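You operate a simulated robot arm through the tools that you are given. There is no shell and no other tool.

You are at the controls of a simulated robot arm. One attempt, no reset.

## Task
Send the shut carton on the bench down to the track's lower end.
Fine: free the brake, push it on, lower the track stop; then raise the stop and brake the rollers again. Where these are worked on the way, their far stop is far enough and under half their travel is too little: track stop.

Only the result counts: the job must be done as asked and must still hold three seconds after the hand-in. Knocking over, shifting, dropping, spilling or breaking anything else fails it.

## Robot
A 7-joint arm with a two-finger gripper, fixed in place. Base frame: the origin is at the foot of the arm, x ahead of it, y to its left, z up. Readings come in mm, degrees, newtons and seconds.
With the tool pointing down near the work surface it reaches from about 300 to 740 mm from the base axis. Its first joint turns from -166.0 to 166.0 degrees. Payload 2.94 kg.
Tool frame: the origin (TCP) lies between the finger pads and is the grasp point; the fingertips stand 30 mm ahead of it; z points along the fingers, y is the line along which they close. The gripper opens to 138 mm. The gripper's body begins 109 mm behind the TCP.
Orientation is that of the tool frame in the base frame, as [roll, pitch, yaw] about the fixed x, y, z axes, in that order (R = Rz(yaw) Ry(pitch) Rx(roll)). With the fingers straight down and closing along the base's y, the tool's x points along the base's -x, its y along +y and its z along -z.

## Interface
- The arm moves only by the tool send_rows. Its arguments are lists of equal length, an entry for each row: "offset": the shift along the base's x, y, z in units of 100 mm (1.0 is 100 mm), a list of three; "turn": the turn, a rotation vector about the base's x, y, z in units of 180 degrees (1.0 is 180 degrees), a list of three; "fingers": the opening, from 0 (shut) to 1 (fully open). In form: {"offset": [[dx, dy, dz], ...], "turn": [[ax, ay, az], ...], "fingers": [fingers, ...]}. A call has 1 to 20 rows; each row is the pose to reach, as a shift and turn from the pose commanded when the call began. A call with a number of a shift or a turn outside -1 to 1 is refused whole. Each row takes 0.2 s and may step no farther than 50 mm and 8.6 degrees from the row before; otherwise, or with a gripper value out of range, the whole call is refused. A pose out of reach is approached as far as the arm can. The call stops where the force on the tool passes 40 N (or 10 N more than at its start, if that is more) or the arm is blocked; 0.2 s more then pass. The fingers move at their own pace and stop on an object; they squeeze with about 21 N. The grip force told is the motor's: it shows also when the fingers shut on nothing. Time passes only in rows, and 0.2 s behind the last, so rows that repeat a pose let the fingers close. The reply holds the time, the measured pose of the TCP, the force on the tool along the base axes, the opening and the grip force, in the units named above and with some noise, with the torque about the TCP (base axes, N m) and any sound that the robot's microphone picked up.
- Cameras (640 x 400 px; columns grow to the right, rows downward): "scene" is fixed at [39.7, -491.5, 1583.7]; the picture's right is [0.51, -0.86, 0.00], its down [-0.59, -0.36, -0.72] and it looks along [0.62, 0.37, -0.69] (base axes); focal length 374 px, centre (320, 200). "wrist" rides on the gripper at [71, 19, -146] in the tool frame; the picture's right is [-0.26, 0.97, 0.00], its down [-0.85, -0.23, -0.48] and it looks along [-0.46, -0.12, 0.88] (tool axes); focal length 280 px, centre (320, 200). There is no depth. A picture from a camera that has moved, and an enlarged one, comes with that camera's place and axes in the base frame and with its lens. The place of the scene camera against the robot may be out by one fixed shift of up to 18 mm in any direction.
- capture(camera): a new picture of that camera. It takes no simulated time.
- move_column(by): slides the trunk up (or, below 0, down) by that many mm; the arm rides with it, the base frame stays. It gives what a move gives, with no picture.
- close_up(camera, box): a new picture of the part [left, top, right, bottom] of that camera's present view, enlarged. It takes no simulated time.
- close_job(): hands the job in; it is judged then, once.

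Places have to be worked out from the pictures, the camera data and where the tool is seen. Open the gripper and draw the arm clear of the work before you hand the job in, unless the task says otherwise.

The tools are called as name(argument=value, ...) on one line, values as JSON. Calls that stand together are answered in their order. send_rows: Moves the arm, as the interface text tells. Its arguments: {"type":"object","properties":{"offset":{"type":"array","items":{"type":"array","items":{"type":"number"}}},"turn":{"type":"array","items":{"type":"array","items":{"type":"number"}}},"fingers":{"type":"array","items":{"type":"number"}}},"required":["offset","turn","fingers"]} The other tools are called the same way: move_column (by) slides the trunk up or down; capture (camera) takes a picture; close_up (camera, box) takes an enlarged picture of a part of a camera's view; close_job () hands the job in.

At the start:

```text
clock: 0.0
tool_pos: [487.7, -155.0, 1212.6]
tcp_rot: [179.9, 0.0, -180.0]
ft_force: [-0.3, 0.0, 0.8]
moment: [-0.01, -0.02, -0.02]
width: 138.0
grip_force: 0.2
trunk travel left (down, up): [-425.0, 29.0]
```

scene: 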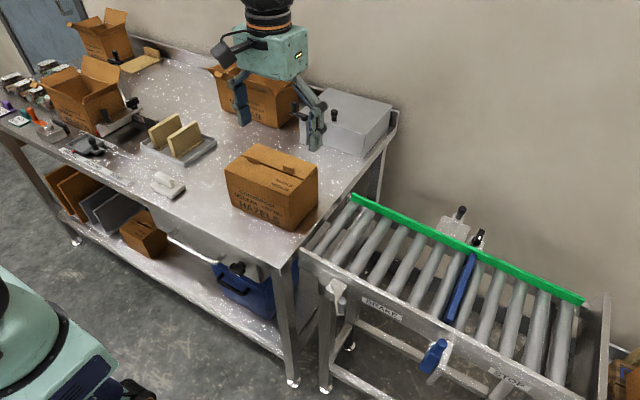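
wrist: 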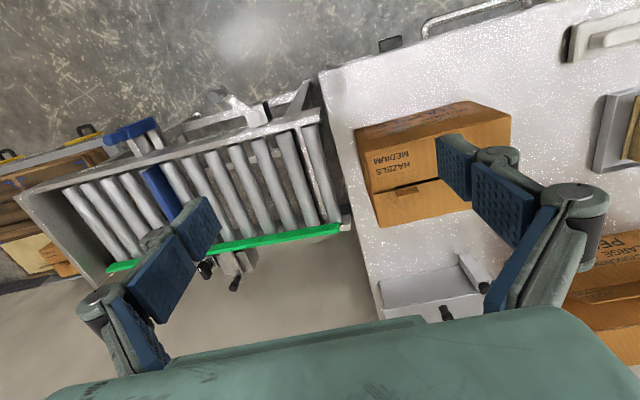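

I'll begin by looking at the scene closely: carton, roller track, brake, and stop.

close_up(camera="scene", box=[300, 170, 640, 400])

close_up(camera="wrist", box=[0, 60, 360, 300])

close_up(camera="scene", box=[140, 60, 420, 260])

```text
1.74 times, centred on (470, 285) of scene
camera zoom: at [39.7, -491.5, 1583.7], right [0.51, -0.86, 0.0], down [-0.59, -0.36, -0.72], along [0.62, 0.37, -0.69], focal length 651 px, centre (59, 52)
```

zoom: 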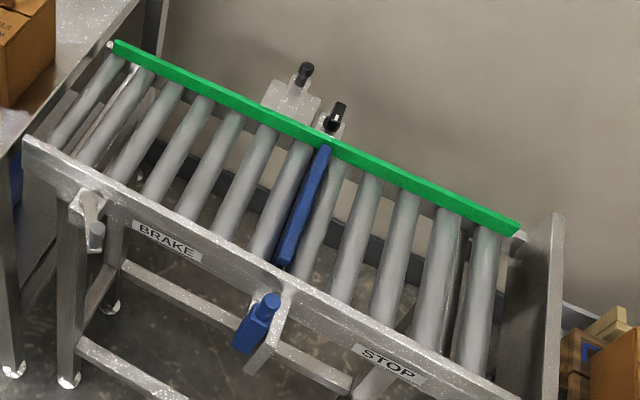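

```text
1.67 times, centred on (180, 180) of wrist
camera zoom: at [416.4, -136.2, 1359.5], right [0.26, 0.97, 0.0], down [0.85, -0.23, 0.48], along [0.46, -0.12, -0.88], focal length 467 px, centre (553, 233)
```

zoom: 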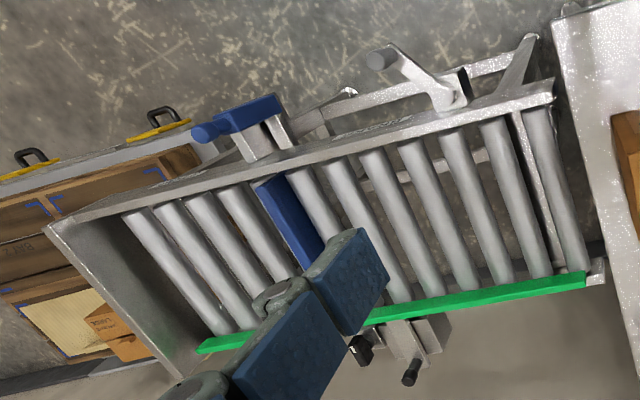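

```text
2.00 times, centred on (280, 160) of scene
camera zoom: at [39.7, -491.5, 1583.7], right [0.51, -0.86, 0.0], down [-0.59, -0.36, -0.72], along [0.62, 0.37, -0.69], focal length 748 px, centre (400, 280)
```

zoom: 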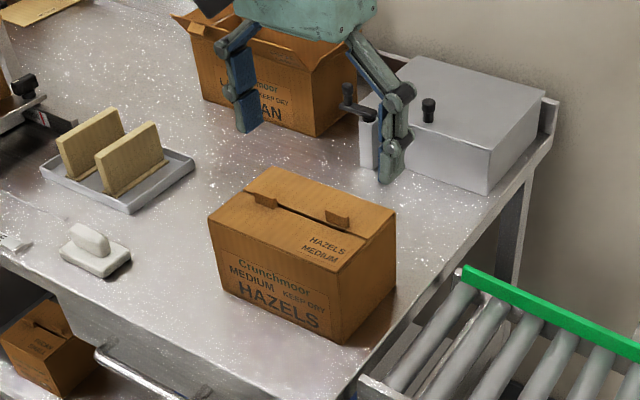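

The carton is aligned with the base axes at about x 570–703, y −93…118, top z≈965. The track runs along −y, the grey lever sits near (440,−318,845) and the blue one near (453,−525,875). I'll zoom in on the levers from both cameras before moving.

close_up(camera="wrist", box=[90, 70, 340, 190])

close_up(camera="scene", box=[300, 240, 470, 390])

close_up(camera="scene", box=[410, 190, 530, 290])

close_up(camera="scene", box=[460, 280, 640, 400])

close_up(camera="scene", box=[240, 160, 400, 270])

```text
2.56 times, centred on (215, 130) of wrist
camera zoom: at [416.4, -136.2, 1359.5], right [0.26, 0.97, 0.0], down [0.85, -0.23, 0.48], along [0.46, -0.12, -0.88], focal length 718 px, centre (589, 379)
```

zoom: 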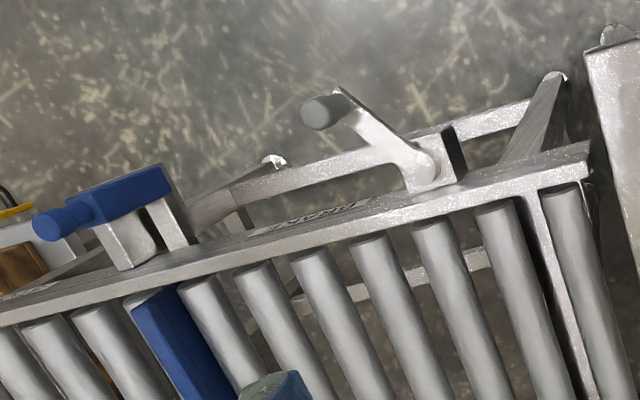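

```text
2.67 times, centred on (385, 315) of scene
camera zoom: at [39.7, -491.5, 1583.7], right [0.51, -0.86, 0.0], down [-0.59, -0.36, -0.72], along [0.62, 0.37, -0.69], focal length 998 px, centre (147, -107)
```

zoom: 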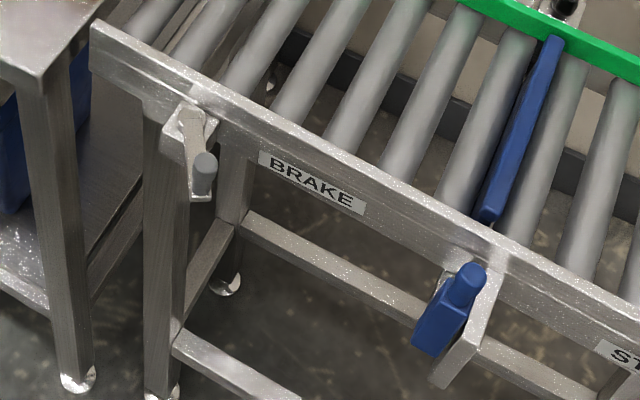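

```text
4.00 times, centred on (470, 240) of scene
camera zoom: at [39.7, -491.5, 1583.7], right [0.51, -0.86, 0.0], down [-0.59, -0.36, -0.72], along [0.62, 0.37, -0.69], focal length 1497 px, centre (-280, 40)
```

zoom: 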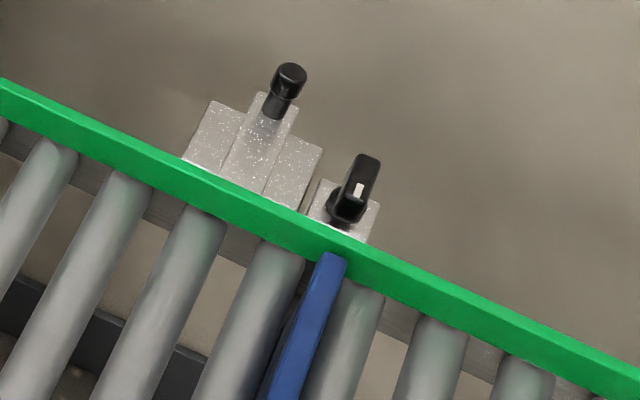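

```text
3.33 times, centred on (550, 340) of scene
camera zoom: at [39.7, -491.5, 1583.7], right [0.51, -0.86, 0.0], down [-0.59, -0.36, -0.72], along [0.62, 0.37, -0.69], focal length 1247 px, centre (-447, -267)
```

zoom: 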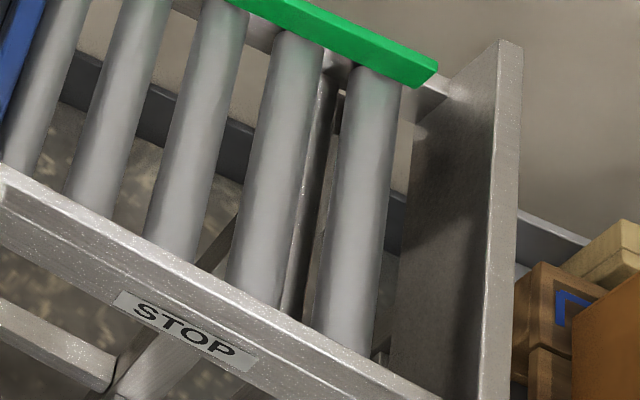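

```text
3.64 times, centred on (320, 215) of scene
camera zoom: at [39.7, -491.5, 1583.7], right [0.51, -0.86, 0.0], down [-0.59, -0.36, -0.72], along [0.62, 0.37, -0.69], focal length 1361 px, centre (320, 146)
```

zoom: 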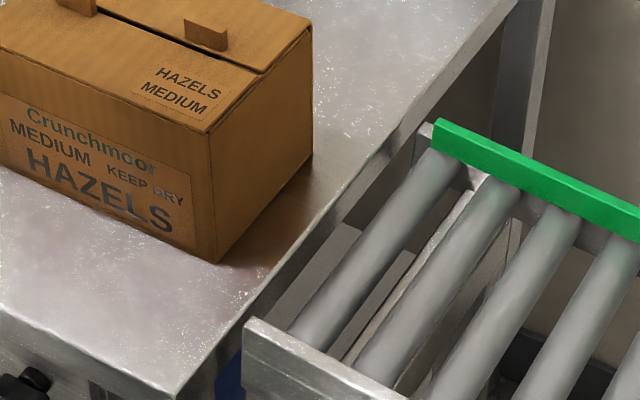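

The BRAKE label sits by the grey lever and STOP by the blue lever that matches the blue bar across the rollers. I'll move the wrist above the near rail to see both levers better.

send_rows(offset=[[-0.15, -0.35, -0.1], [-0.3, -0.7, -0.2], [-0.45, -0.99, -0.3], [-0.6, -0.99, -0.3]], turn=[[0, 0, 0], [0, 0, 0], [0, 0, 0], [0, 0, 0]], fingers=[1, 1, 1, 1])

capture(camera="wrist")

capture(camera="scene")

```text
clock: 1.0
tool_pos: [424.8, -254.7, 1180.7]
tcp_rot: [-180.0, 0.1, -180.0]
ft_force: [-0.4, 0.2, 0.3]
moment: [0.03, -0.01, -0.01]
width: 138.0
grip_force: 0.1
trunk travel left (down, up): [-425.0, 29.0]
```

```text
taken
camera wrist: at [354.9, -236.2, 1327.0], right [0.26, 0.97, 0.0], down [0.85, -0.23, 0.48], along [0.46, -0.12, -0.88], focal length 280 px, centre (320, 200)
```

wrist: 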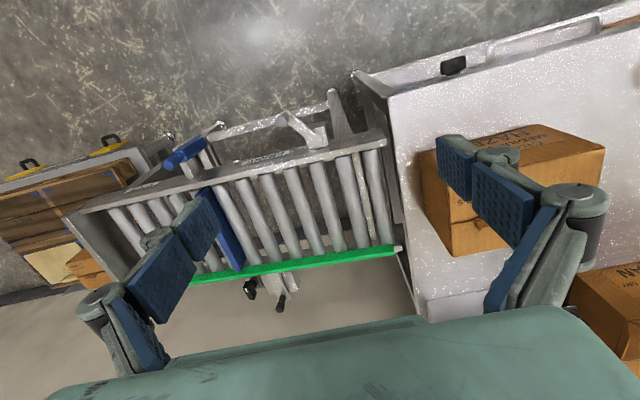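

```text
taken
```

scene: 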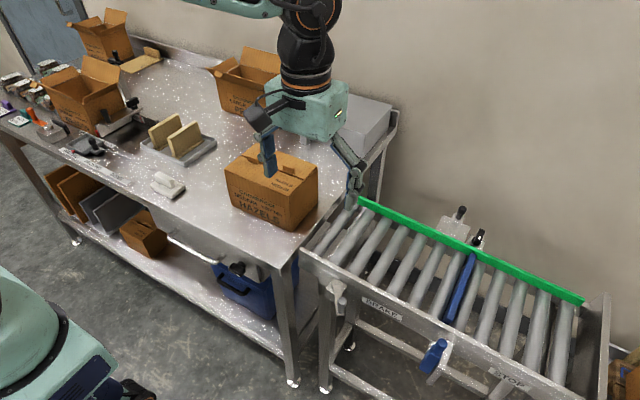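

Readings match commands. I'll move further along −y to see the levers from a second place, staying high.

send_rows(offset=[[-0.1, -0.4, -0.2], [-0.2, -0.8, -0.4], [-0.3, -0.99, -0.6], [-0.4, -0.99, -0.8]], turn=[[0, 0, 0], [0, 0, 0], [0, 0, 0], [0, 0, 0]], fingers=[1, 1, 1, 1])

capture(camera="wrist")

close_up(camera="wrist", box=[280, 20, 440, 160])

close_up(camera="wrist", box=[150, 80, 330, 220])

```text
clock: 2.0
tool_pos: [387.7, -354.3, 1100.9]
tcp_rot: [-180.0, 0.1, 179.9]
ft_force: [-0.2, -0.4, 0.1]
moment: [0.02, -0.01, -0.02]
width: 137.9
grip_force: 0.2
trunk travel left (down, up): [-425.0, 29.0]
```

```text
taken
camera wrist: at [316.5, -336.5, 1246.6], right [0.26, 0.97, 0.0], down [0.85, -0.23, 0.48], along [0.46, -0.12, -0.88], focal length 280 px, centre (320, 200)
```

wrist: 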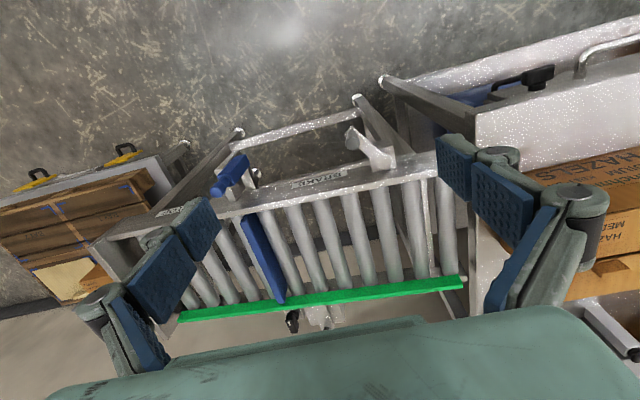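

```text
2.86 times, centred on (360, 90) of wrist
camera zoom: at [316.5, -336.5, 1246.6], right [0.26, 0.97, 0.0], down [0.85, -0.23, 0.48], along [0.46, -0.12, -0.88], focal length 801 px, centre (206, 514)
```

zoom: 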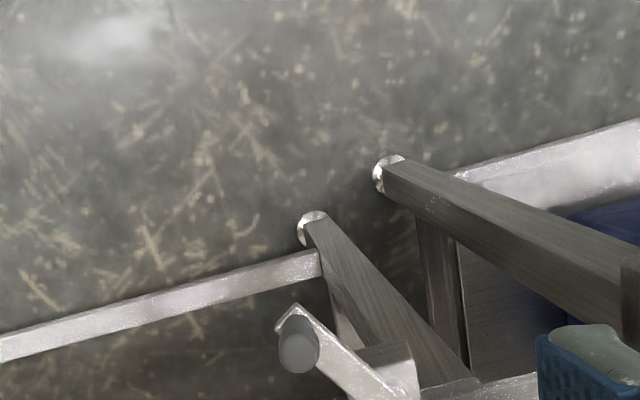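

```text
2.86 times, centred on (240, 150) of wrist
camera zoom: at [316.5, -336.5, 1246.6], right [0.26, 0.97, 0.0], down [0.85, -0.23, 0.48], along [0.46, -0.12, -0.88], focal length 801 px, centre (549, 343)
```

zoom: 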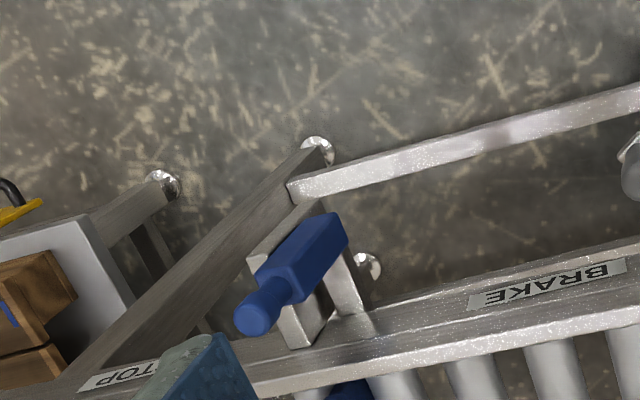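

I need tighter views of both levers and the far-side hardware.

close_up(camera="wrist", box=[310, 110, 440, 200])

close_up(camera="wrist", box=[190, 140, 290, 210])

close_up(camera="wrist", box=[260, 260, 380, 340])

close_up(camera="scene", box=[310, 265, 390, 325])

close_up(camera="scene", box=[400, 325, 480, 390])

```text
4.44 times, centred on (375, 155) of wrist
camera zoom: at [316.5, -336.5, 1246.6], right [0.26, 0.97, 0.0], down [0.85, -0.23, 0.48], along [0.46, -0.12, -0.88], focal length 1246 px, centre (76, 400)
```

zoom: 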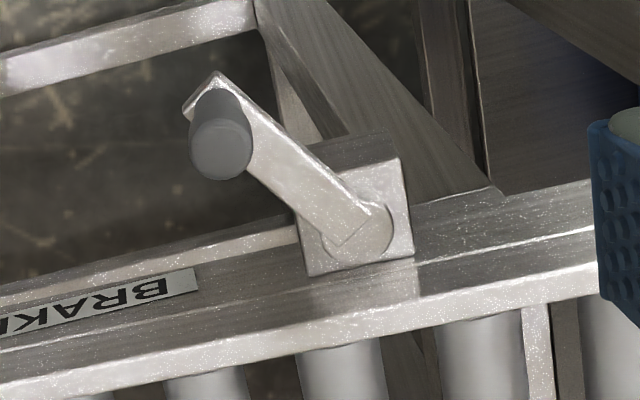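

```text
5.71 times, centred on (240, 175) of wrist
camera zoom: at [316.5, -336.5, 1246.6], right [0.26, 0.97, 0.0], down [0.85, -0.23, 0.48], along [0.46, -0.12, -0.88], focal length 1602 px, centre (777, 343)
```

zoom: 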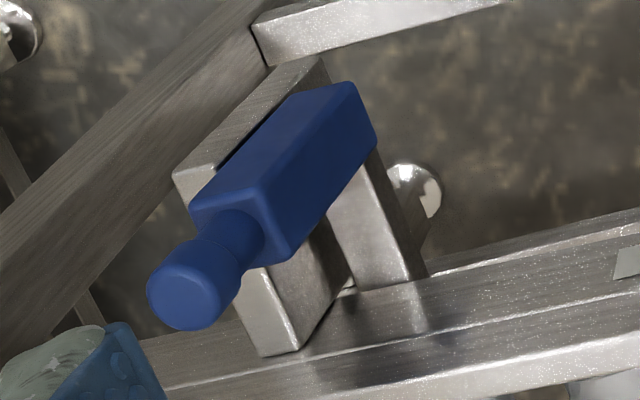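

```text
5.00 times, centred on (320, 300) of wrist
camera zoom: at [316.5, -336.5, 1246.6], right [0.26, 0.97, 0.0], down [0.85, -0.23, 0.48], along [0.46, -0.12, -0.88], focal length 1402 px, centre (320, -300)
```

zoom: 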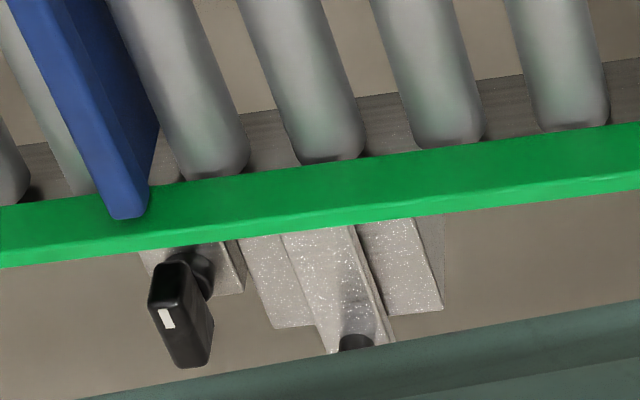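

```text
6.67 times, centred on (350, 295) of scene
camera zoom: at [39.7, -491.5, 1583.7], right [0.51, -0.86, 0.0], down [-0.59, -0.36, -0.72], along [0.62, 0.37, -0.69], focal length 2495 px, centre (120, -433)
```

zoom: 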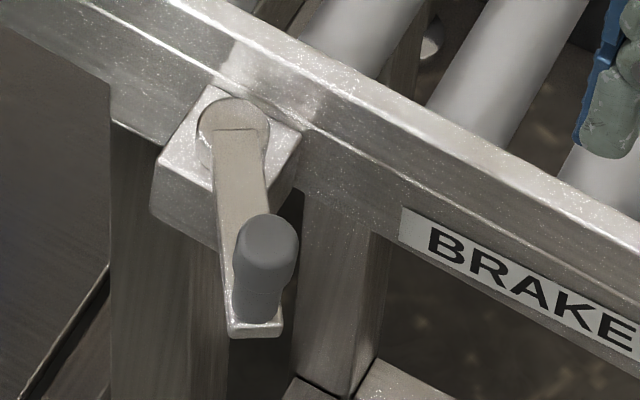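

```text
6.15 times, centred on (440, 358) of scene
camera zoom: at [39.7, -491.5, 1583.7], right [0.51, -0.86, 0.0], down [-0.59, -0.36, -0.72], along [0.62, 0.37, -0.69], focal length 2303 px, centre (-418, -769)
```

zoom: 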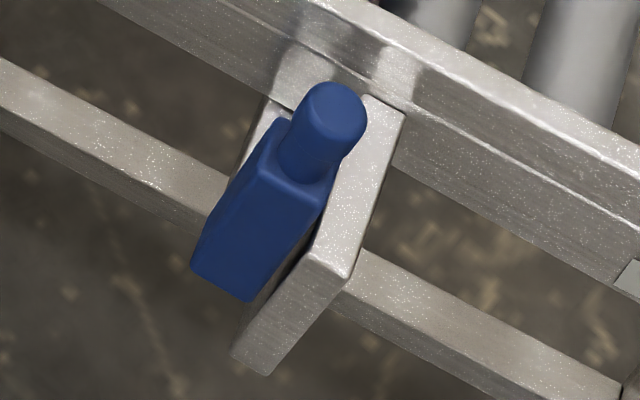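

The wrist views show both handles' knobs pointing upward: the brake arm lies flat and seems to swing about a vertical pin near (492,−277,831). The blue handle stands upright in a slot near (456,−531). I'll drop closer to the brake for a better look.

send_rows(offset=[[0, 0.2, -0.4], [0, 0.4, -0.8], [0, 0.5, -0.99]], turn=[[0, 0, 0], [0, 0, 0], [0, 0, 0]], fingers=[0.5, 0, 0])

capture(camera="wrist")

close_up(camera="wrist", box=[260, 110, 420, 220])

```text
clock: 2.8
tool_pos: [388.9, -303.9, 1001.5]
tcp_rot: [-180.0, -0.1, 180.0]
ft_force: [0.6, -0.1, -0.2]
moment: [-0.02, 0.01, 0.0]
width: 27.2
grip_force: 1.9
trunk travel left (down, up): [-425.0, 29.0]
```

```text
taken
camera wrist: at [317.9, -285.6, 1148.8], right [0.26, 0.97, 0.0], down [0.85, -0.23, 0.48], along [0.46, -0.12, -0.88], focal length 280 px, centre (320, 200)
```

wrist: 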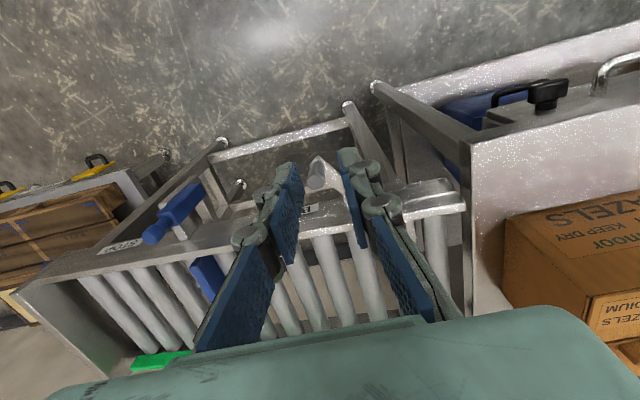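

```text
3.64 times, centred on (340, 165) of wrist
camera zoom: at [317.9, -285.6, 1148.8], right [0.26, 0.97, 0.0], down [0.85, -0.23, 0.48], along [0.46, -0.12, -0.88], focal length 1020 px, centre (247, 327)
```

zoom: 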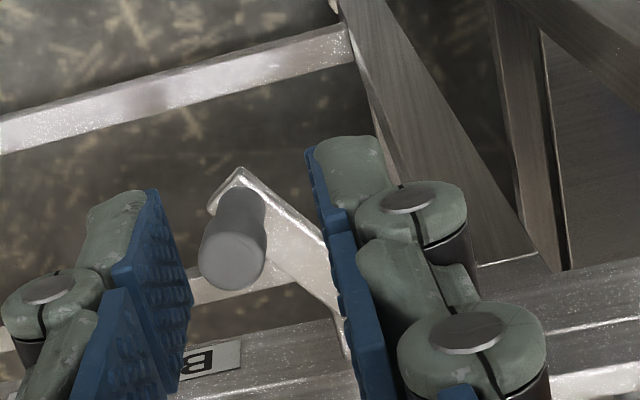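

Three wrist views agree on the brake knob's top being at about (439,−321.5,869), radius ≈10 mm. I'll hover above it with the fingers slightly open, then check alignment before descending.

send_rows(offset=[[0.24, -0.09, -0.2], [0.47, -0.18, -0.4], [0.47, -0.18, -0.73], [0.47, -0.18, -0.73]], turn=[[0, 0, 0], [0, 0, 0], [0, 0, 0], [0, 0, 0]], fingers=[0.32, 0.32, 0.32, 0.32])

capture(camera="wrist")

close_up(camera="scene", box=[280, 210, 440, 320])

```text
clock: 3.8
tool_pos: [437.0, -320.0, 931.1]
tcp_rot: [-180.0, 0.1, -180.0]
ft_force: [0.2, -0.6, 0.8]
moment: [0.01, 0.01, 0.0]
width: 44.4
grip_force: 0.1
trunk travel left (down, up): [-425.0, 29.0]
```

```text
taken
camera wrist: at [364.5, -300.1, 1077.3], right [0.26, 0.97, 0.0], down [0.85, -0.23, 0.48], along [0.46, -0.12, -0.88], focal length 280 px, centre (320, 200)
```

wrist: 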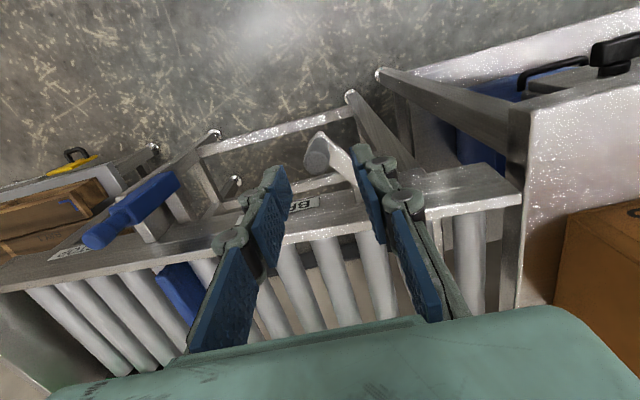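

```text
3.64 times, centred on (360, 265) of scene
camera zoom: at [39.7, -491.5, 1583.7], right [0.51, -0.86, 0.0], down [-0.59, -0.36, -0.72], along [0.62, 0.37, -0.69], focal length 1361 px, centre (174, -36)
```

zoom: 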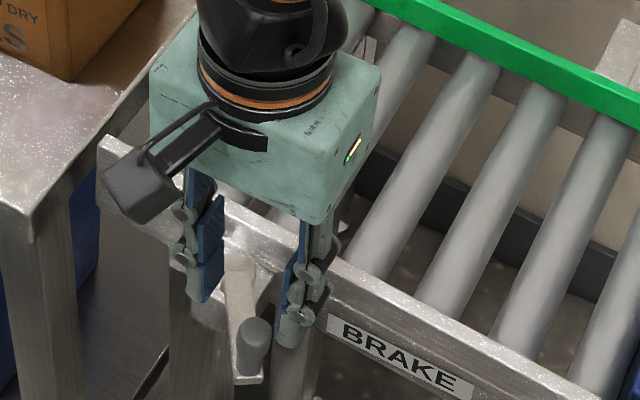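

The fingers straddle the knob; I'll zoom to refine its position before descending.

close_up(camera="wrist", box=[260, 110, 420, 220])

```text
3.64 times, centred on (340, 165) of wrist
camera zoom: at [364.5, -300.1, 1077.3], right [0.26, 0.97, 0.0], down [0.85, -0.23, 0.48], along [0.46, -0.12, -0.88], focal length 1020 px, centre (247, 327)
```

zoom: 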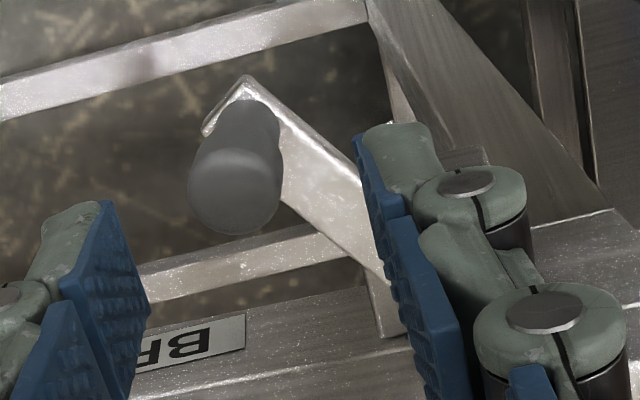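

Knob refined at about (440,−322), top ≈869, base ≈822. I'll descend so that the open fingers straddle it with their tips at z≈842, above the arm plate.

send_rows(offset=[[0.02, -0.01, -0.2], [0.02, -0.01, -0.4], [0.02, -0.01, -0.59]], turn=[[0, 0, 0], [0, 0, 0], [0, 0, 0]], fingers=[0.32, 0.32, 0.32])

close_up(camera="wrist", box=[230, 80, 430, 220])

close_up(camera="scene", box=[280, 210, 440, 320])

```text
clock: 4.6
tool_pos: [436.5, -321.5, 872.8]
tcp_rot: [179.9, 0.0, -180.0]
ft_force: [-0.8, -0.4, 0.2]
moment: [0.02, 0.06, 0.01]
width: 44.3
grip_force: 0.1
trunk travel left (down, up): [-425.0, 29.0]
```

```text
2.86 times, centred on (330, 150) of wrist
camera zoom: at [366.1, -303.3, 1018.5], right [0.26, 0.96, 0.0], down [0.85, -0.23, 0.48], along [0.46, -0.12, -0.88], focal length 801 px, centre (291, 343)
```

zoom: 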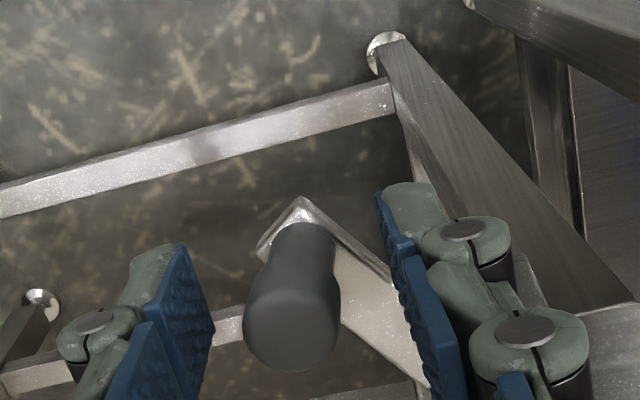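

```text
3.64 times, centred on (360, 265) of scene
camera zoom: at [39.7, -491.5, 1583.7], right [0.51, -0.86, 0.0], down [-0.59, -0.36, -0.72], along [0.62, 0.37, -0.69], focal length 1361 px, centre (174, -36)
```

zoom: 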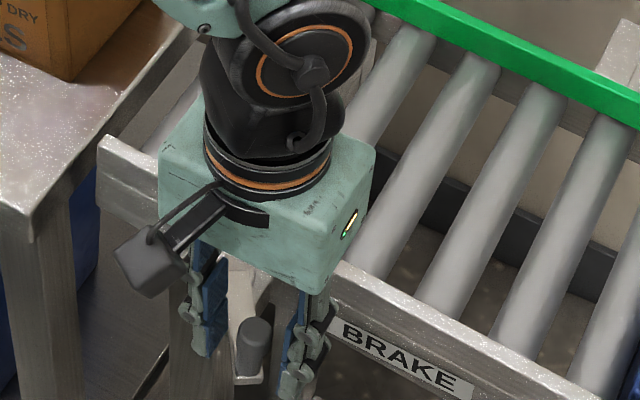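

The knob sits between the fingers with clearance on both sides. I'll nudge gently toward +y along the arc around the pivot and watch the force and whether the lever turns.

send_rows(offset=[[0, 0.08, 0], [0, 0.14, 0], [-0.02, 0.2, 0], [-0.04, 0.26, 0]], turn=[[0, 0, 0], [0, 0, 0], [0, 0, 0], [0, 0, 0]], fingers=[0.32, 0.32, 0.32, 0.32])

close_up(camera="wrist", box=[230, 80, 430, 220])

```text
clock: 5.6
tool_pos: [432.2, -300.4, 871.7]
tcp_rot: [-179.8, 0.3, 179.9]
ft_force: [8.0, -21.7, 1.4]
moment: [-0.03, -0.07, 0.14]
width: 58.4
grip_force: 10.2
trunk travel left (down, up): [-425.0, 29.0]
```

```text
2.86 times, centred on (330, 150) of wrist
camera zoom: at [361.7, -281.6, 1017.8], right [0.26, 0.96, 0.0], down [0.85, -0.23, 0.48], along [0.46, -0.13, -0.88], focal length 801 px, centre (291, 343)
```

zoom: 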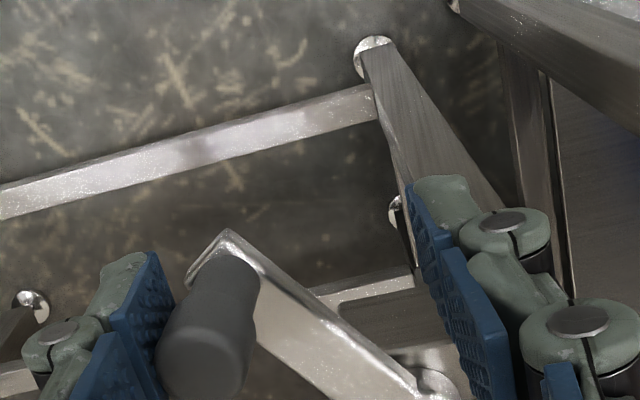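

The push of about 22 N toward +y only spread the fingers and the lever stayed put, so that is either its end stop or stiff. I'll back off and try the opposite direction gently.

send_rows(offset=[[0.04, -0.15, 0], [0.04, -0.26, 0], [0.04, -0.34, 0], [0.07, -0.4, 0], [0.1, -0.44, 0]], turn=[[0, 0, 0], [0, 0, 0], [0, 0, 0], [0, 0, 0], [0, 0, 0]], fingers=[0.32, 0.32, 0.32, 0.32, 0.32])

close_up(camera="wrist", box=[230, 80, 430, 220])

```text
clock: 6.8
tool_pos: [441.7, -338.9, 872.2]
tcp_rot: [179.9, -0.1, -179.9]
ft_force: [-0.2, 2.1, -0.5]
moment: [0.01, 0.0, 0.03]
width: 46.1
grip_force: 1.0
trunk travel left (down, up): [-425.0, 29.0]
```

```text
2.86 times, centred on (330, 150) of wrist
camera zoom: at [372.1, -320.1, 1017.9], right [0.26, 0.97, 0.0], down [0.85, -0.23, 0.47], along [0.46, -0.12, -0.88], focal length 801 px, centre (291, 343)
```

zoom: 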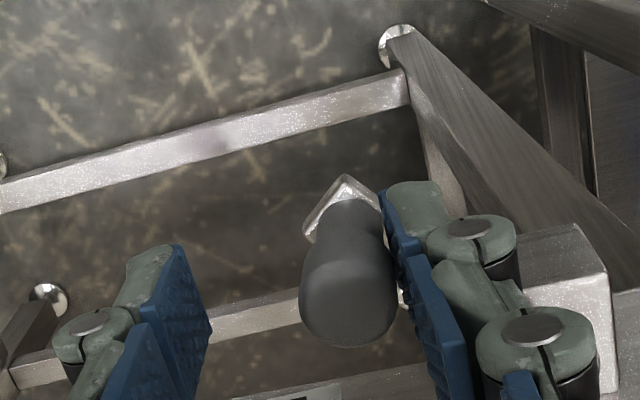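

The +y finger has touched the knob with only ~2 N so far. I'll carry on along the arc toward −y/+x in small steps.

send_rows(offset=[[0.03, -0.05, 0], [0.07, -0.09, 0], [0.12, -0.13, 0], [0.17, -0.16, 0]], turn=[[0, 0, 0], [0, 0, 0], [0, 0, 0], [0, 0, 0]], fingers=[0.32, 0.32, 0.32, 0.32])

close_up(camera="wrist", box=[230, 80, 430, 220])

close_up(camera="scene", box=[280, 210, 440, 320])

```text
clock: 7.8
tool_pos: [459.0, -355.2, 872.6]
tcp_rot: [180.0, -0.1, 179.9]
ft_force: [0.8, 0.8, 0.1]
moment: [0.0, 0.01, 0.02]
width: 44.7
grip_force: 0.3
trunk travel left (down, up): [-425.0, 29.0]
```

```text
2.86 times, centred on (330, 150) of wrist
camera zoom: at [388.6, -336.9, 1019.5], right [0.26, 0.97, 0.0], down [0.85, -0.23, 0.48], along [0.46, -0.12, -0.88], focal length 801 px, centre (291, 343)
```

zoom: 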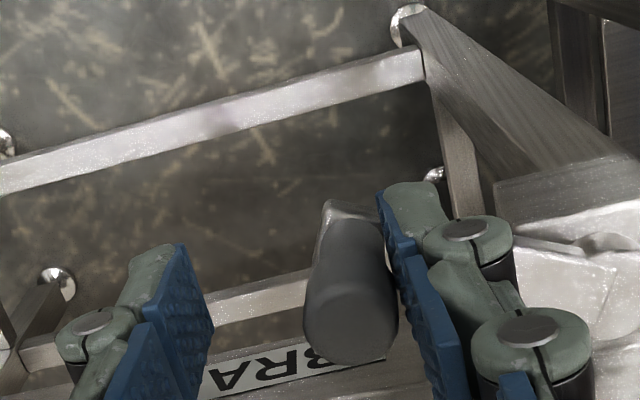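

```text
3.64 times, centred on (360, 265) of scene
camera zoom: at [39.7, -491.5, 1583.7], right [0.51, -0.86, 0.0], down [-0.59, -0.36, -0.72], along [0.62, 0.37, -0.69], focal length 1361 px, centre (174, -36)
```

zoom: 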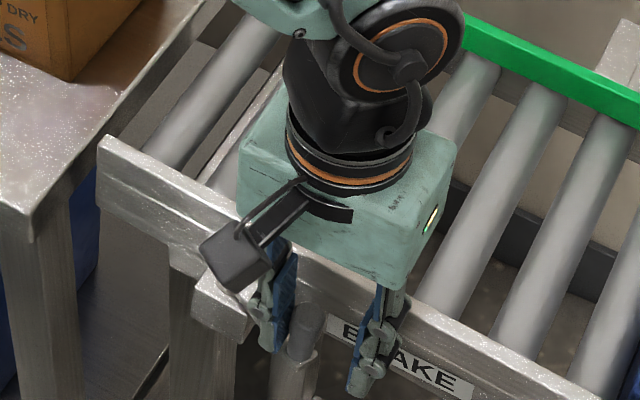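

The lever swings freely toward −y, so it started against its other stop. It is now about 65° round, and the remaining travel is mostly +x. I'll lift out, close the fingers and push from the −x side to the end.

send_rows(offset=[[0, 0.03, 0.3], [0, 0.05, 0.58], [-0.12, 0.1, 0.58], [-0.24, 0.12, 0.58], [-0.24, 0.12, 0.58], [-0.24, 0.12, 0.3], [-0.24, 0.12, 0.0]], turn=[[0, 0, 0], [0, 0, 0], [0, 0, 0], [0, 0, 0], [0, 0, 0], [0, 0, 0], [0, 0, 0]], fingers=[0.35, 0.32, 0, 0, 0, 0, 0])

close_up(camera="wrist", box=[230, 80, 430, 220])

```text
clock: 9.4
tool_pos: [434.0, -343.6, 870.4]
tcp_rot: [180.0, 0.0, 179.9]
ft_force: [-0.3, 1.2, -0.2]
moment: [0.02, 0.02, -0.01]
width: 0.0
grip_force: 20.7
trunk travel left (down, up): [-425.0, 29.0]
```

```text
2.86 times, centred on (330, 150) of wrist
camera zoom: at [363.1, -324.3, 1017.1], right [0.26, 0.97, 0.0], down [0.85, -0.23, 0.48], along [0.46, -0.12, -0.88], focal length 801 px, centre (291, 343)
```

zoom: 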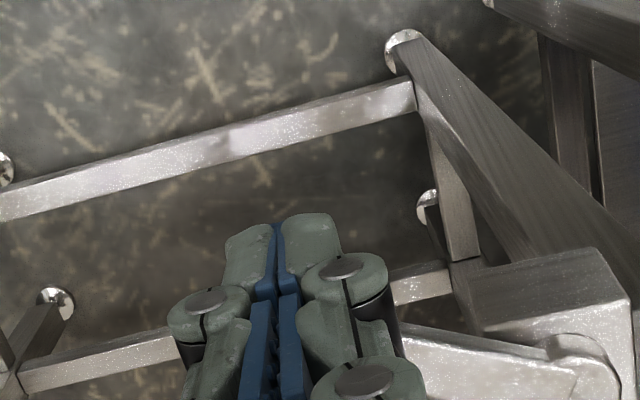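

The fingers are shut on the −x side of the knob. I'll push +x in small steps until the lever meets its stop.

send_rows(offset=[[0.07, 0, 0], [0.13, 0, 0], [0.18, -0.01, 0], [0.22, -0.01, 0]], turn=[[0, 0, 0], [0, 0, 0], [0, 0, 0], [0, 0, 0]], fingers=[0, 0, 0, 0])

close_up(camera="scene", box=[300, 230, 420, 330])

close_up(camera="wrist", box=[230, 80, 430, 220])

```text
clock: 10.4
tool_pos: [457.0, -344.7, 872.6]
tcp_rot: [-179.9, -0.1, -179.9]
ft_force: [-0.2, 0.4, 0.0]
moment: [0.01, 0.0, -0.01]
width: 0.0
grip_force: 29.1
trunk travel left (down, up): [-425.0, 29.0]
```

```text
4.00 times, centred on (360, 280) of scene
camera zoom: at [39.7, -491.5, 1583.7], right [0.51, -0.86, 0.0], down [-0.59, -0.36, -0.72], along [0.62, 0.37, -0.69], focal length 1497 px, centre (160, -120)
```

zoom: 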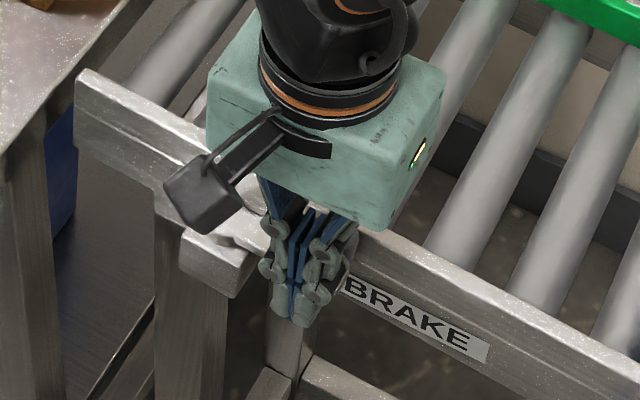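

```text
2.86 times, centred on (330, 150) of wrist
camera zoom: at [387.1, -325.9, 1018.7], right [0.26, 0.97, 0.0], down [0.85, -0.23, 0.48], along [0.46, -0.12, -0.88], focal length 801 px, centre (291, 343)
```

zoom: 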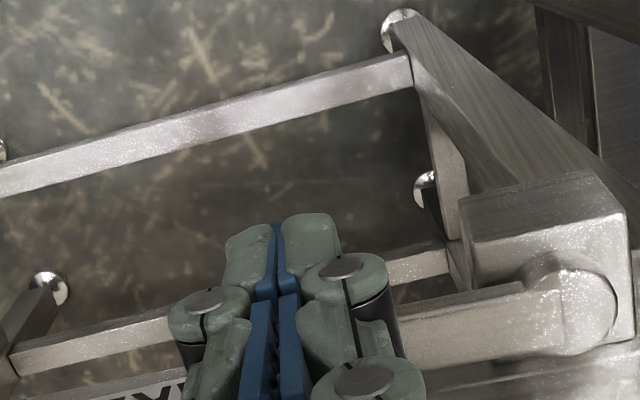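

The arm is now almost parallel to the rail and no resistance is felt yet. I'll push on slowly toward the stop.

send_rows(offset=[[0.04, 0, 0], [0.08, 0, 0], [0.12, 0, 0]], turn=[[0, 0, 0], [0, 0, 0], [0, 0, 0]], fingers=[0, 0, 0])

close_up(camera="wrist", box=[230, 80, 430, 220])

```text
clock: 11.2
tool_pos: [468.4, -345.5, 873.4]
tcp_rot: [180.0, 0.1, 179.9]
ft_force: [-0.1, 1.1, 0.1]
moment: [0.02, 0.01, 0.05]
width: 0.1
grip_force: 27.9
trunk travel left (down, up): [-425.0, 29.0]
```

```text
2.86 times, centred on (330, 150) of wrist
camera zoom: at [399.3, -327.0, 1019.3], right [0.26, 0.96, 0.0], down [0.85, -0.23, 0.48], along [0.46, -0.12, -0.88], focal length 801 px, centre (291, 343)
```

zoom: 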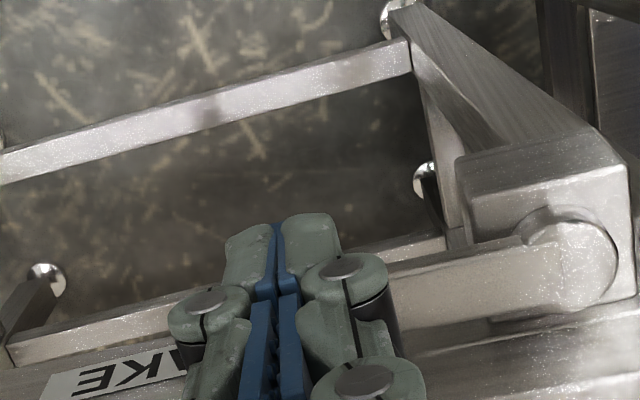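

Still no resistance. I'll keep pushing in small steps until contact force shows.

send_rows(offset=[[0.03, 0, 0], [0.06, 0, 0], [0.09, 0, 0]], turn=[[0, 0, 0], [0, 0, 0], [0, 0, 0]], fingers=[0, 0, 0])

capture(camera="wrist")

close_up(camera="scene", box=[300, 230, 420, 330])

```text
clock: 12.0
tool_pos: [471.8, -345.5, 871.6]
tcp_rot: [179.8, -0.5, 179.9]
ft_force: [-30.8, 0.1, 2.4]
moment: [-0.25, 0.5, -0.08]
width: 0.3
grip_force: 28.1
trunk travel left (down, up): [-425.0, 29.0]
```

```text
taken
camera wrist: at [402.2, -327.0, 1019.7], right [0.26, 0.96, 0.0], down [0.85, -0.23, 0.47], along [0.45, -0.12, -0.88], focal length 280 px, centre (320, 200)
```

wrist: 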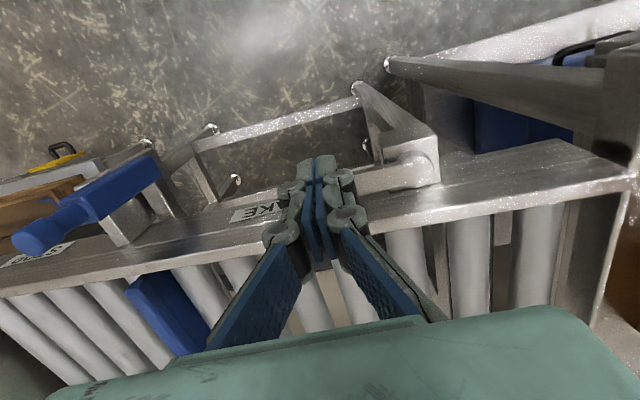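

```text
4.00 times, centred on (360, 280) of scene
camera zoom: at [39.7, -491.5, 1583.7], right [0.51, -0.86, 0.0], down [-0.59, -0.36, -0.72], along [0.62, 0.37, -0.69], focal length 1497 px, centre (160, -120)
```

zoom: 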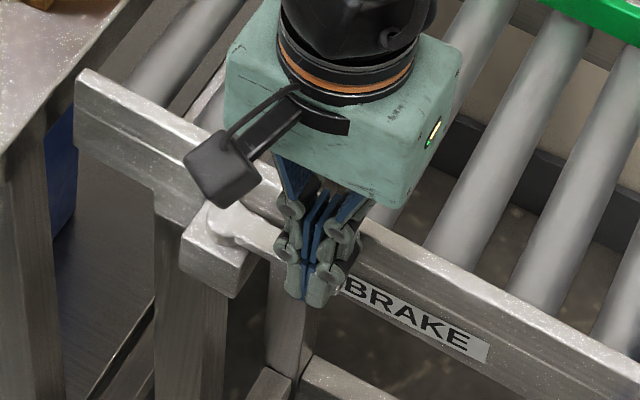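

The reading of −31 N in x means the lever hit its stop (or the rail). I'll back off, lift, and look at where the lever stands.

send_rows(offset=[[-0.2, 0, 0], [-0.4, 0, 0], [-0.4, 0, 0.4], [-0.6, 0.1, 0.8]], turn=[[0, 0, 0], [0, 0, 0], [0, 0, 0], [0, 0, 0]], fingers=[0, 0, 0, 0])

close_up(camera="wrist", box=[230, 80, 430, 220])

close_up(camera="scene", box=[300, 230, 420, 330])

```text
clock: 13.0
tool_pos: [420.0, -333.9, 948.2]
tcp_rot: [180.0, 0.1, 180.0]
ft_force: [0.6, 0.6, 0.1]
moment: [-0.01, -0.01, 0.01]
width: 0.0
grip_force: 28.6
trunk travel left (down, up): [-425.0, 29.0]
```

```text
2.86 times, centred on (330, 150) of wrist
camera zoom: at [350.4, -315.0, 1093.9], right [0.26, 0.97, 0.0], down [0.85, -0.23, 0.48], along [0.46, -0.12, -0.88], focal length 801 px, centre (291, 343)
```

zoom: 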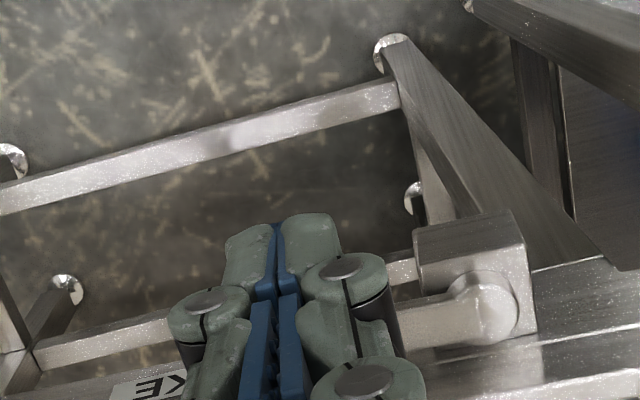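

```text
4.00 times, centred on (360, 280) of scene
camera zoom: at [39.7, -491.5, 1583.7], right [0.51, -0.86, 0.0], down [-0.59, -0.36, -0.72], along [0.62, 0.37, -0.69], focal length 1497 px, centre (160, -120)
```

zoom: 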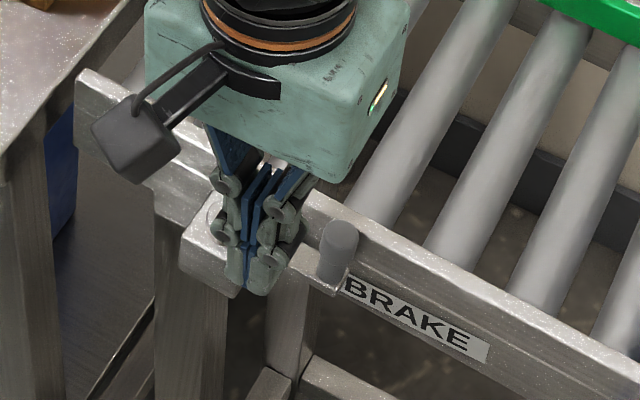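

The brake lever now lies parallel to the rail against its other stop, so I take the brake as freed. Next I rise and swing over toward the +y side of the carton. On the way I turn the tool −90° so the open fingers give two contact points and the camera looks down the track.

send_rows(offset=[[0, 0.2, 0.4], [0.05, 0.4, 0.8], [0.2, 0.7, 1.0], [0.35, 1.0, 1.0], [0.6, 1.0, 1.0], [0.9, 1.0, 1.0]], turn=[[0, 0, -0.045], [0, 0, -0.09], [0, 0, -0.135], [0, 0, -0.18], [0, 0, -0.225], [0, 0, -0.27]], fingers=[0, 0, 0.3, 0.6, 0.6, 0.6])

```text
clock: 14.4
tool_pos: [507.9, -234.2, 1050.1]
tcp_rot: [-179.9, -0.1, 131.3]
ft_force: [-0.2, -0.2, -0.8]
moment: [-0.02, 0.02, 0.04]
width: 83.1
grip_force: 0.1
trunk travel left (down, up): [-425.0, 29.0]
```

Turning and travel work as planned. I continue toward (636, 190) at this height, well above the carton's top.

send_rows(offset=[[0.3, 0.3, 0.1], [0.6, 0.6, 0.2], [0.9, 0.9, 0.3], [1.0, 1.0, 0.3], [1.0, 1.0, 0.3], [1.0, 1.0, 0.3]], turn=[[0, 0, -0.045], [0, 0, -0.09], [0, 0, -0.135], [0, 0, -0.18], [0, 0, -0.225], [0, 0, -0.23]], fingers=[0.6, 0.6, 0.6, 0.6, 0.6, 0.6])

send_rows(offset=[[0.1, 0.4, 0], [0.2, 0.8, 0], [0.3, 1.0, 0]], turn=[[0, 0, 0], [0, 0, 0], [0, 0, 0]], fingers=[0.6, 0.6, 0.6])

send_rows(offset=[[0, 0.4, 0], [0, 0.8, 0], [0, 1.0, 0]], turn=[[0, 0, 0], [0, 0, 0], [0, 0, 0]], fingers=[0.6, 0.6, 0.6])

send_rows(offset=[[0, 0.4, 0], [0, 0.8, 0], [0, 1.0, 0]], turn=[[0, 0, 0], [0, 0, 0], [0, 0, 0]], fingers=[0.6, 0.6, 0.6])

capture(camera="wrist")

capture(camera="scene")

```text
clock: 15.8
tool_pos: [607.3, -132.8, 1080.9]
tcp_rot: [-179.9, 0.0, 89.9]
ft_force: [-0.4, -0.1, -0.8]
moment: [0.01, 0.02, 0.05]
width: 82.6
grip_force: 0.1
trunk travel left (down, up): [-425.0, 29.0]
```

```text
clock: 16.6
tool_pos: [639.3, -35.3, 1080.7]
tcp_rot: [-179.9, 0.0, 89.9]
ft_force: [0.6, 0.4, -0.3]
moment: [-0.03, 0.01, 0.01]
width: 82.6
grip_force: 0.3
trunk travel left (down, up): [-425.0, 29.0]
```

```text
clock: 17.4
tool_pos: [637.5, 66.4, 1079.9]
tcp_rot: [180.0, 0.0, 90.0]
ft_force: [-0.3, 0.2, -0.5]
moment: [0.0, -0.02, 0.01]
width: 82.9
grip_force: 0.1
trunk travel left (down, up): [-425.0, 29.0]
```

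```text
clock: 18.2
tool_pos: [637.7, 162.7, 1083.0]
tcp_rot: [179.9, 0.0, 90.0]
ft_force: [-0.7, 0.4, 0.3]
moment: [0.0, -0.01, 0.03]
width: 83.0
grip_force: 0.0
trunk travel left (down, up): [-425.0, 29.0]
```

```text
taken
camera wrist: at [657.3, 233.4, 1229.6], right [0.96, -0.26, 0.0], down [-0.23, -0.85, 0.48], along [-0.12, -0.46, -0.88], focal length 280 px, centre (320, 200)
```

wrist: 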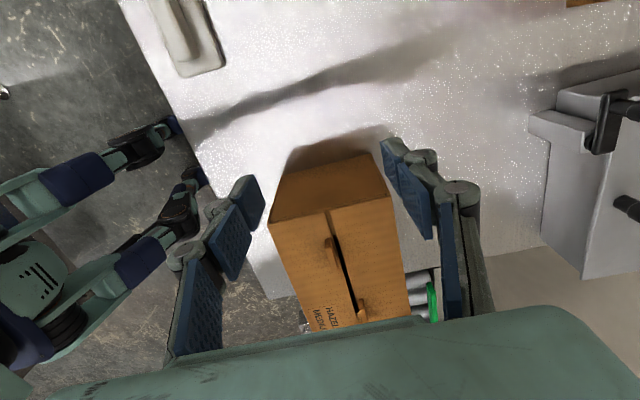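

```text
taken
```

scene: 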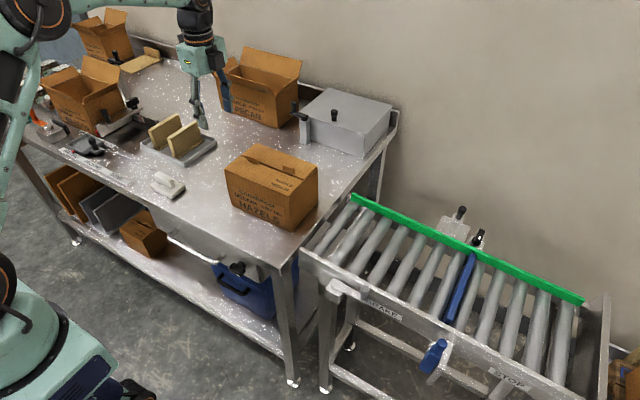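

The carton's +y face appears at about y≈82 by the wrist camera (up to 118 by the scene camera), and x 563–700. My fingers at y≈163 are clear of it either way, so I'll descend there toward the bench.

send_rows(offset=[[0, 0, -0.4], [0, 0, -0.8], [0, 0, -1.0]], turn=[[0, 0, 0], [0, 0, 0], [0, 0, 0]], fingers=[0.6, 0.6, 0.6])

send_rows(offset=[[0, 0, -0.4], [0, 0, -0.7], [0, 0, -0.9]], turn=[[0, 0, 0], [0, 0, 0], [0, 0, 0]], fingers=[0.6, 0.6, 0.6])

capture(camera="wrist")

capture(camera="scene")

```text
clock: 19.0
tool_pos: [636.7, 163.1, 982.7]
tcp_rot: [180.0, 0.0, 90.0]
ft_force: [-0.7, 0.2, -0.5]
moment: [-0.05, -0.02, 0.01]
width: 82.9
grip_force: 0.1
trunk travel left (down, up): [-425.0, 29.0]
```

```text
clock: 19.8
tool_pos: [639.5, 166.8, 892.9]
tcp_rot: [179.9, -0.1, 90.0]
ft_force: [0.7, 0.4, -0.2]
moment: [-0.02, 0.01, -0.03]
width: 82.9
grip_force: 0.0
trunk travel left (down, up): [-425.0, 29.0]
```

```text
taken
camera wrist: at [657.6, 236.4, 1039.2], right [0.97, -0.26, 0.0], down [-0.23, -0.85, 0.48], along [-0.12, -0.46, -0.88], focal length 280 px, centre (320, 200)
```

wrist: 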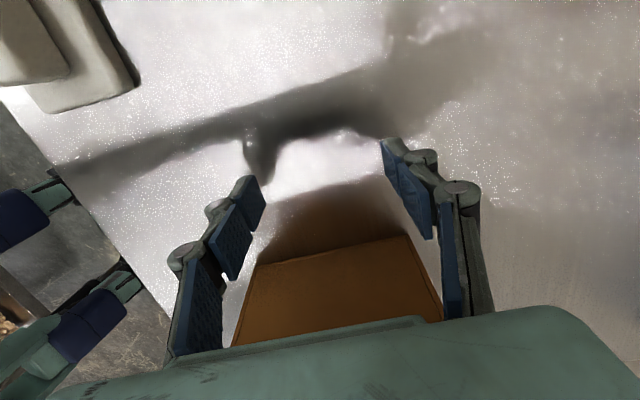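

```text
taken
```

scene: 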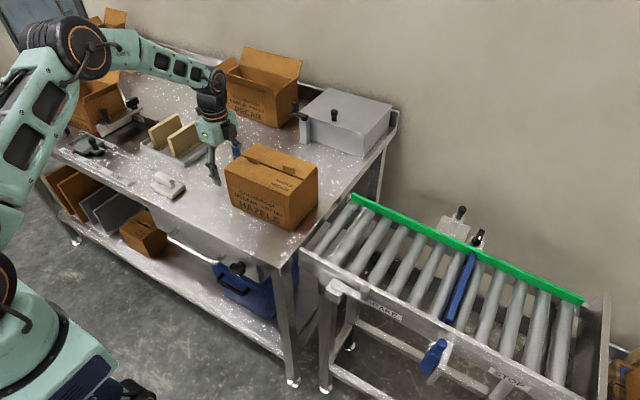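

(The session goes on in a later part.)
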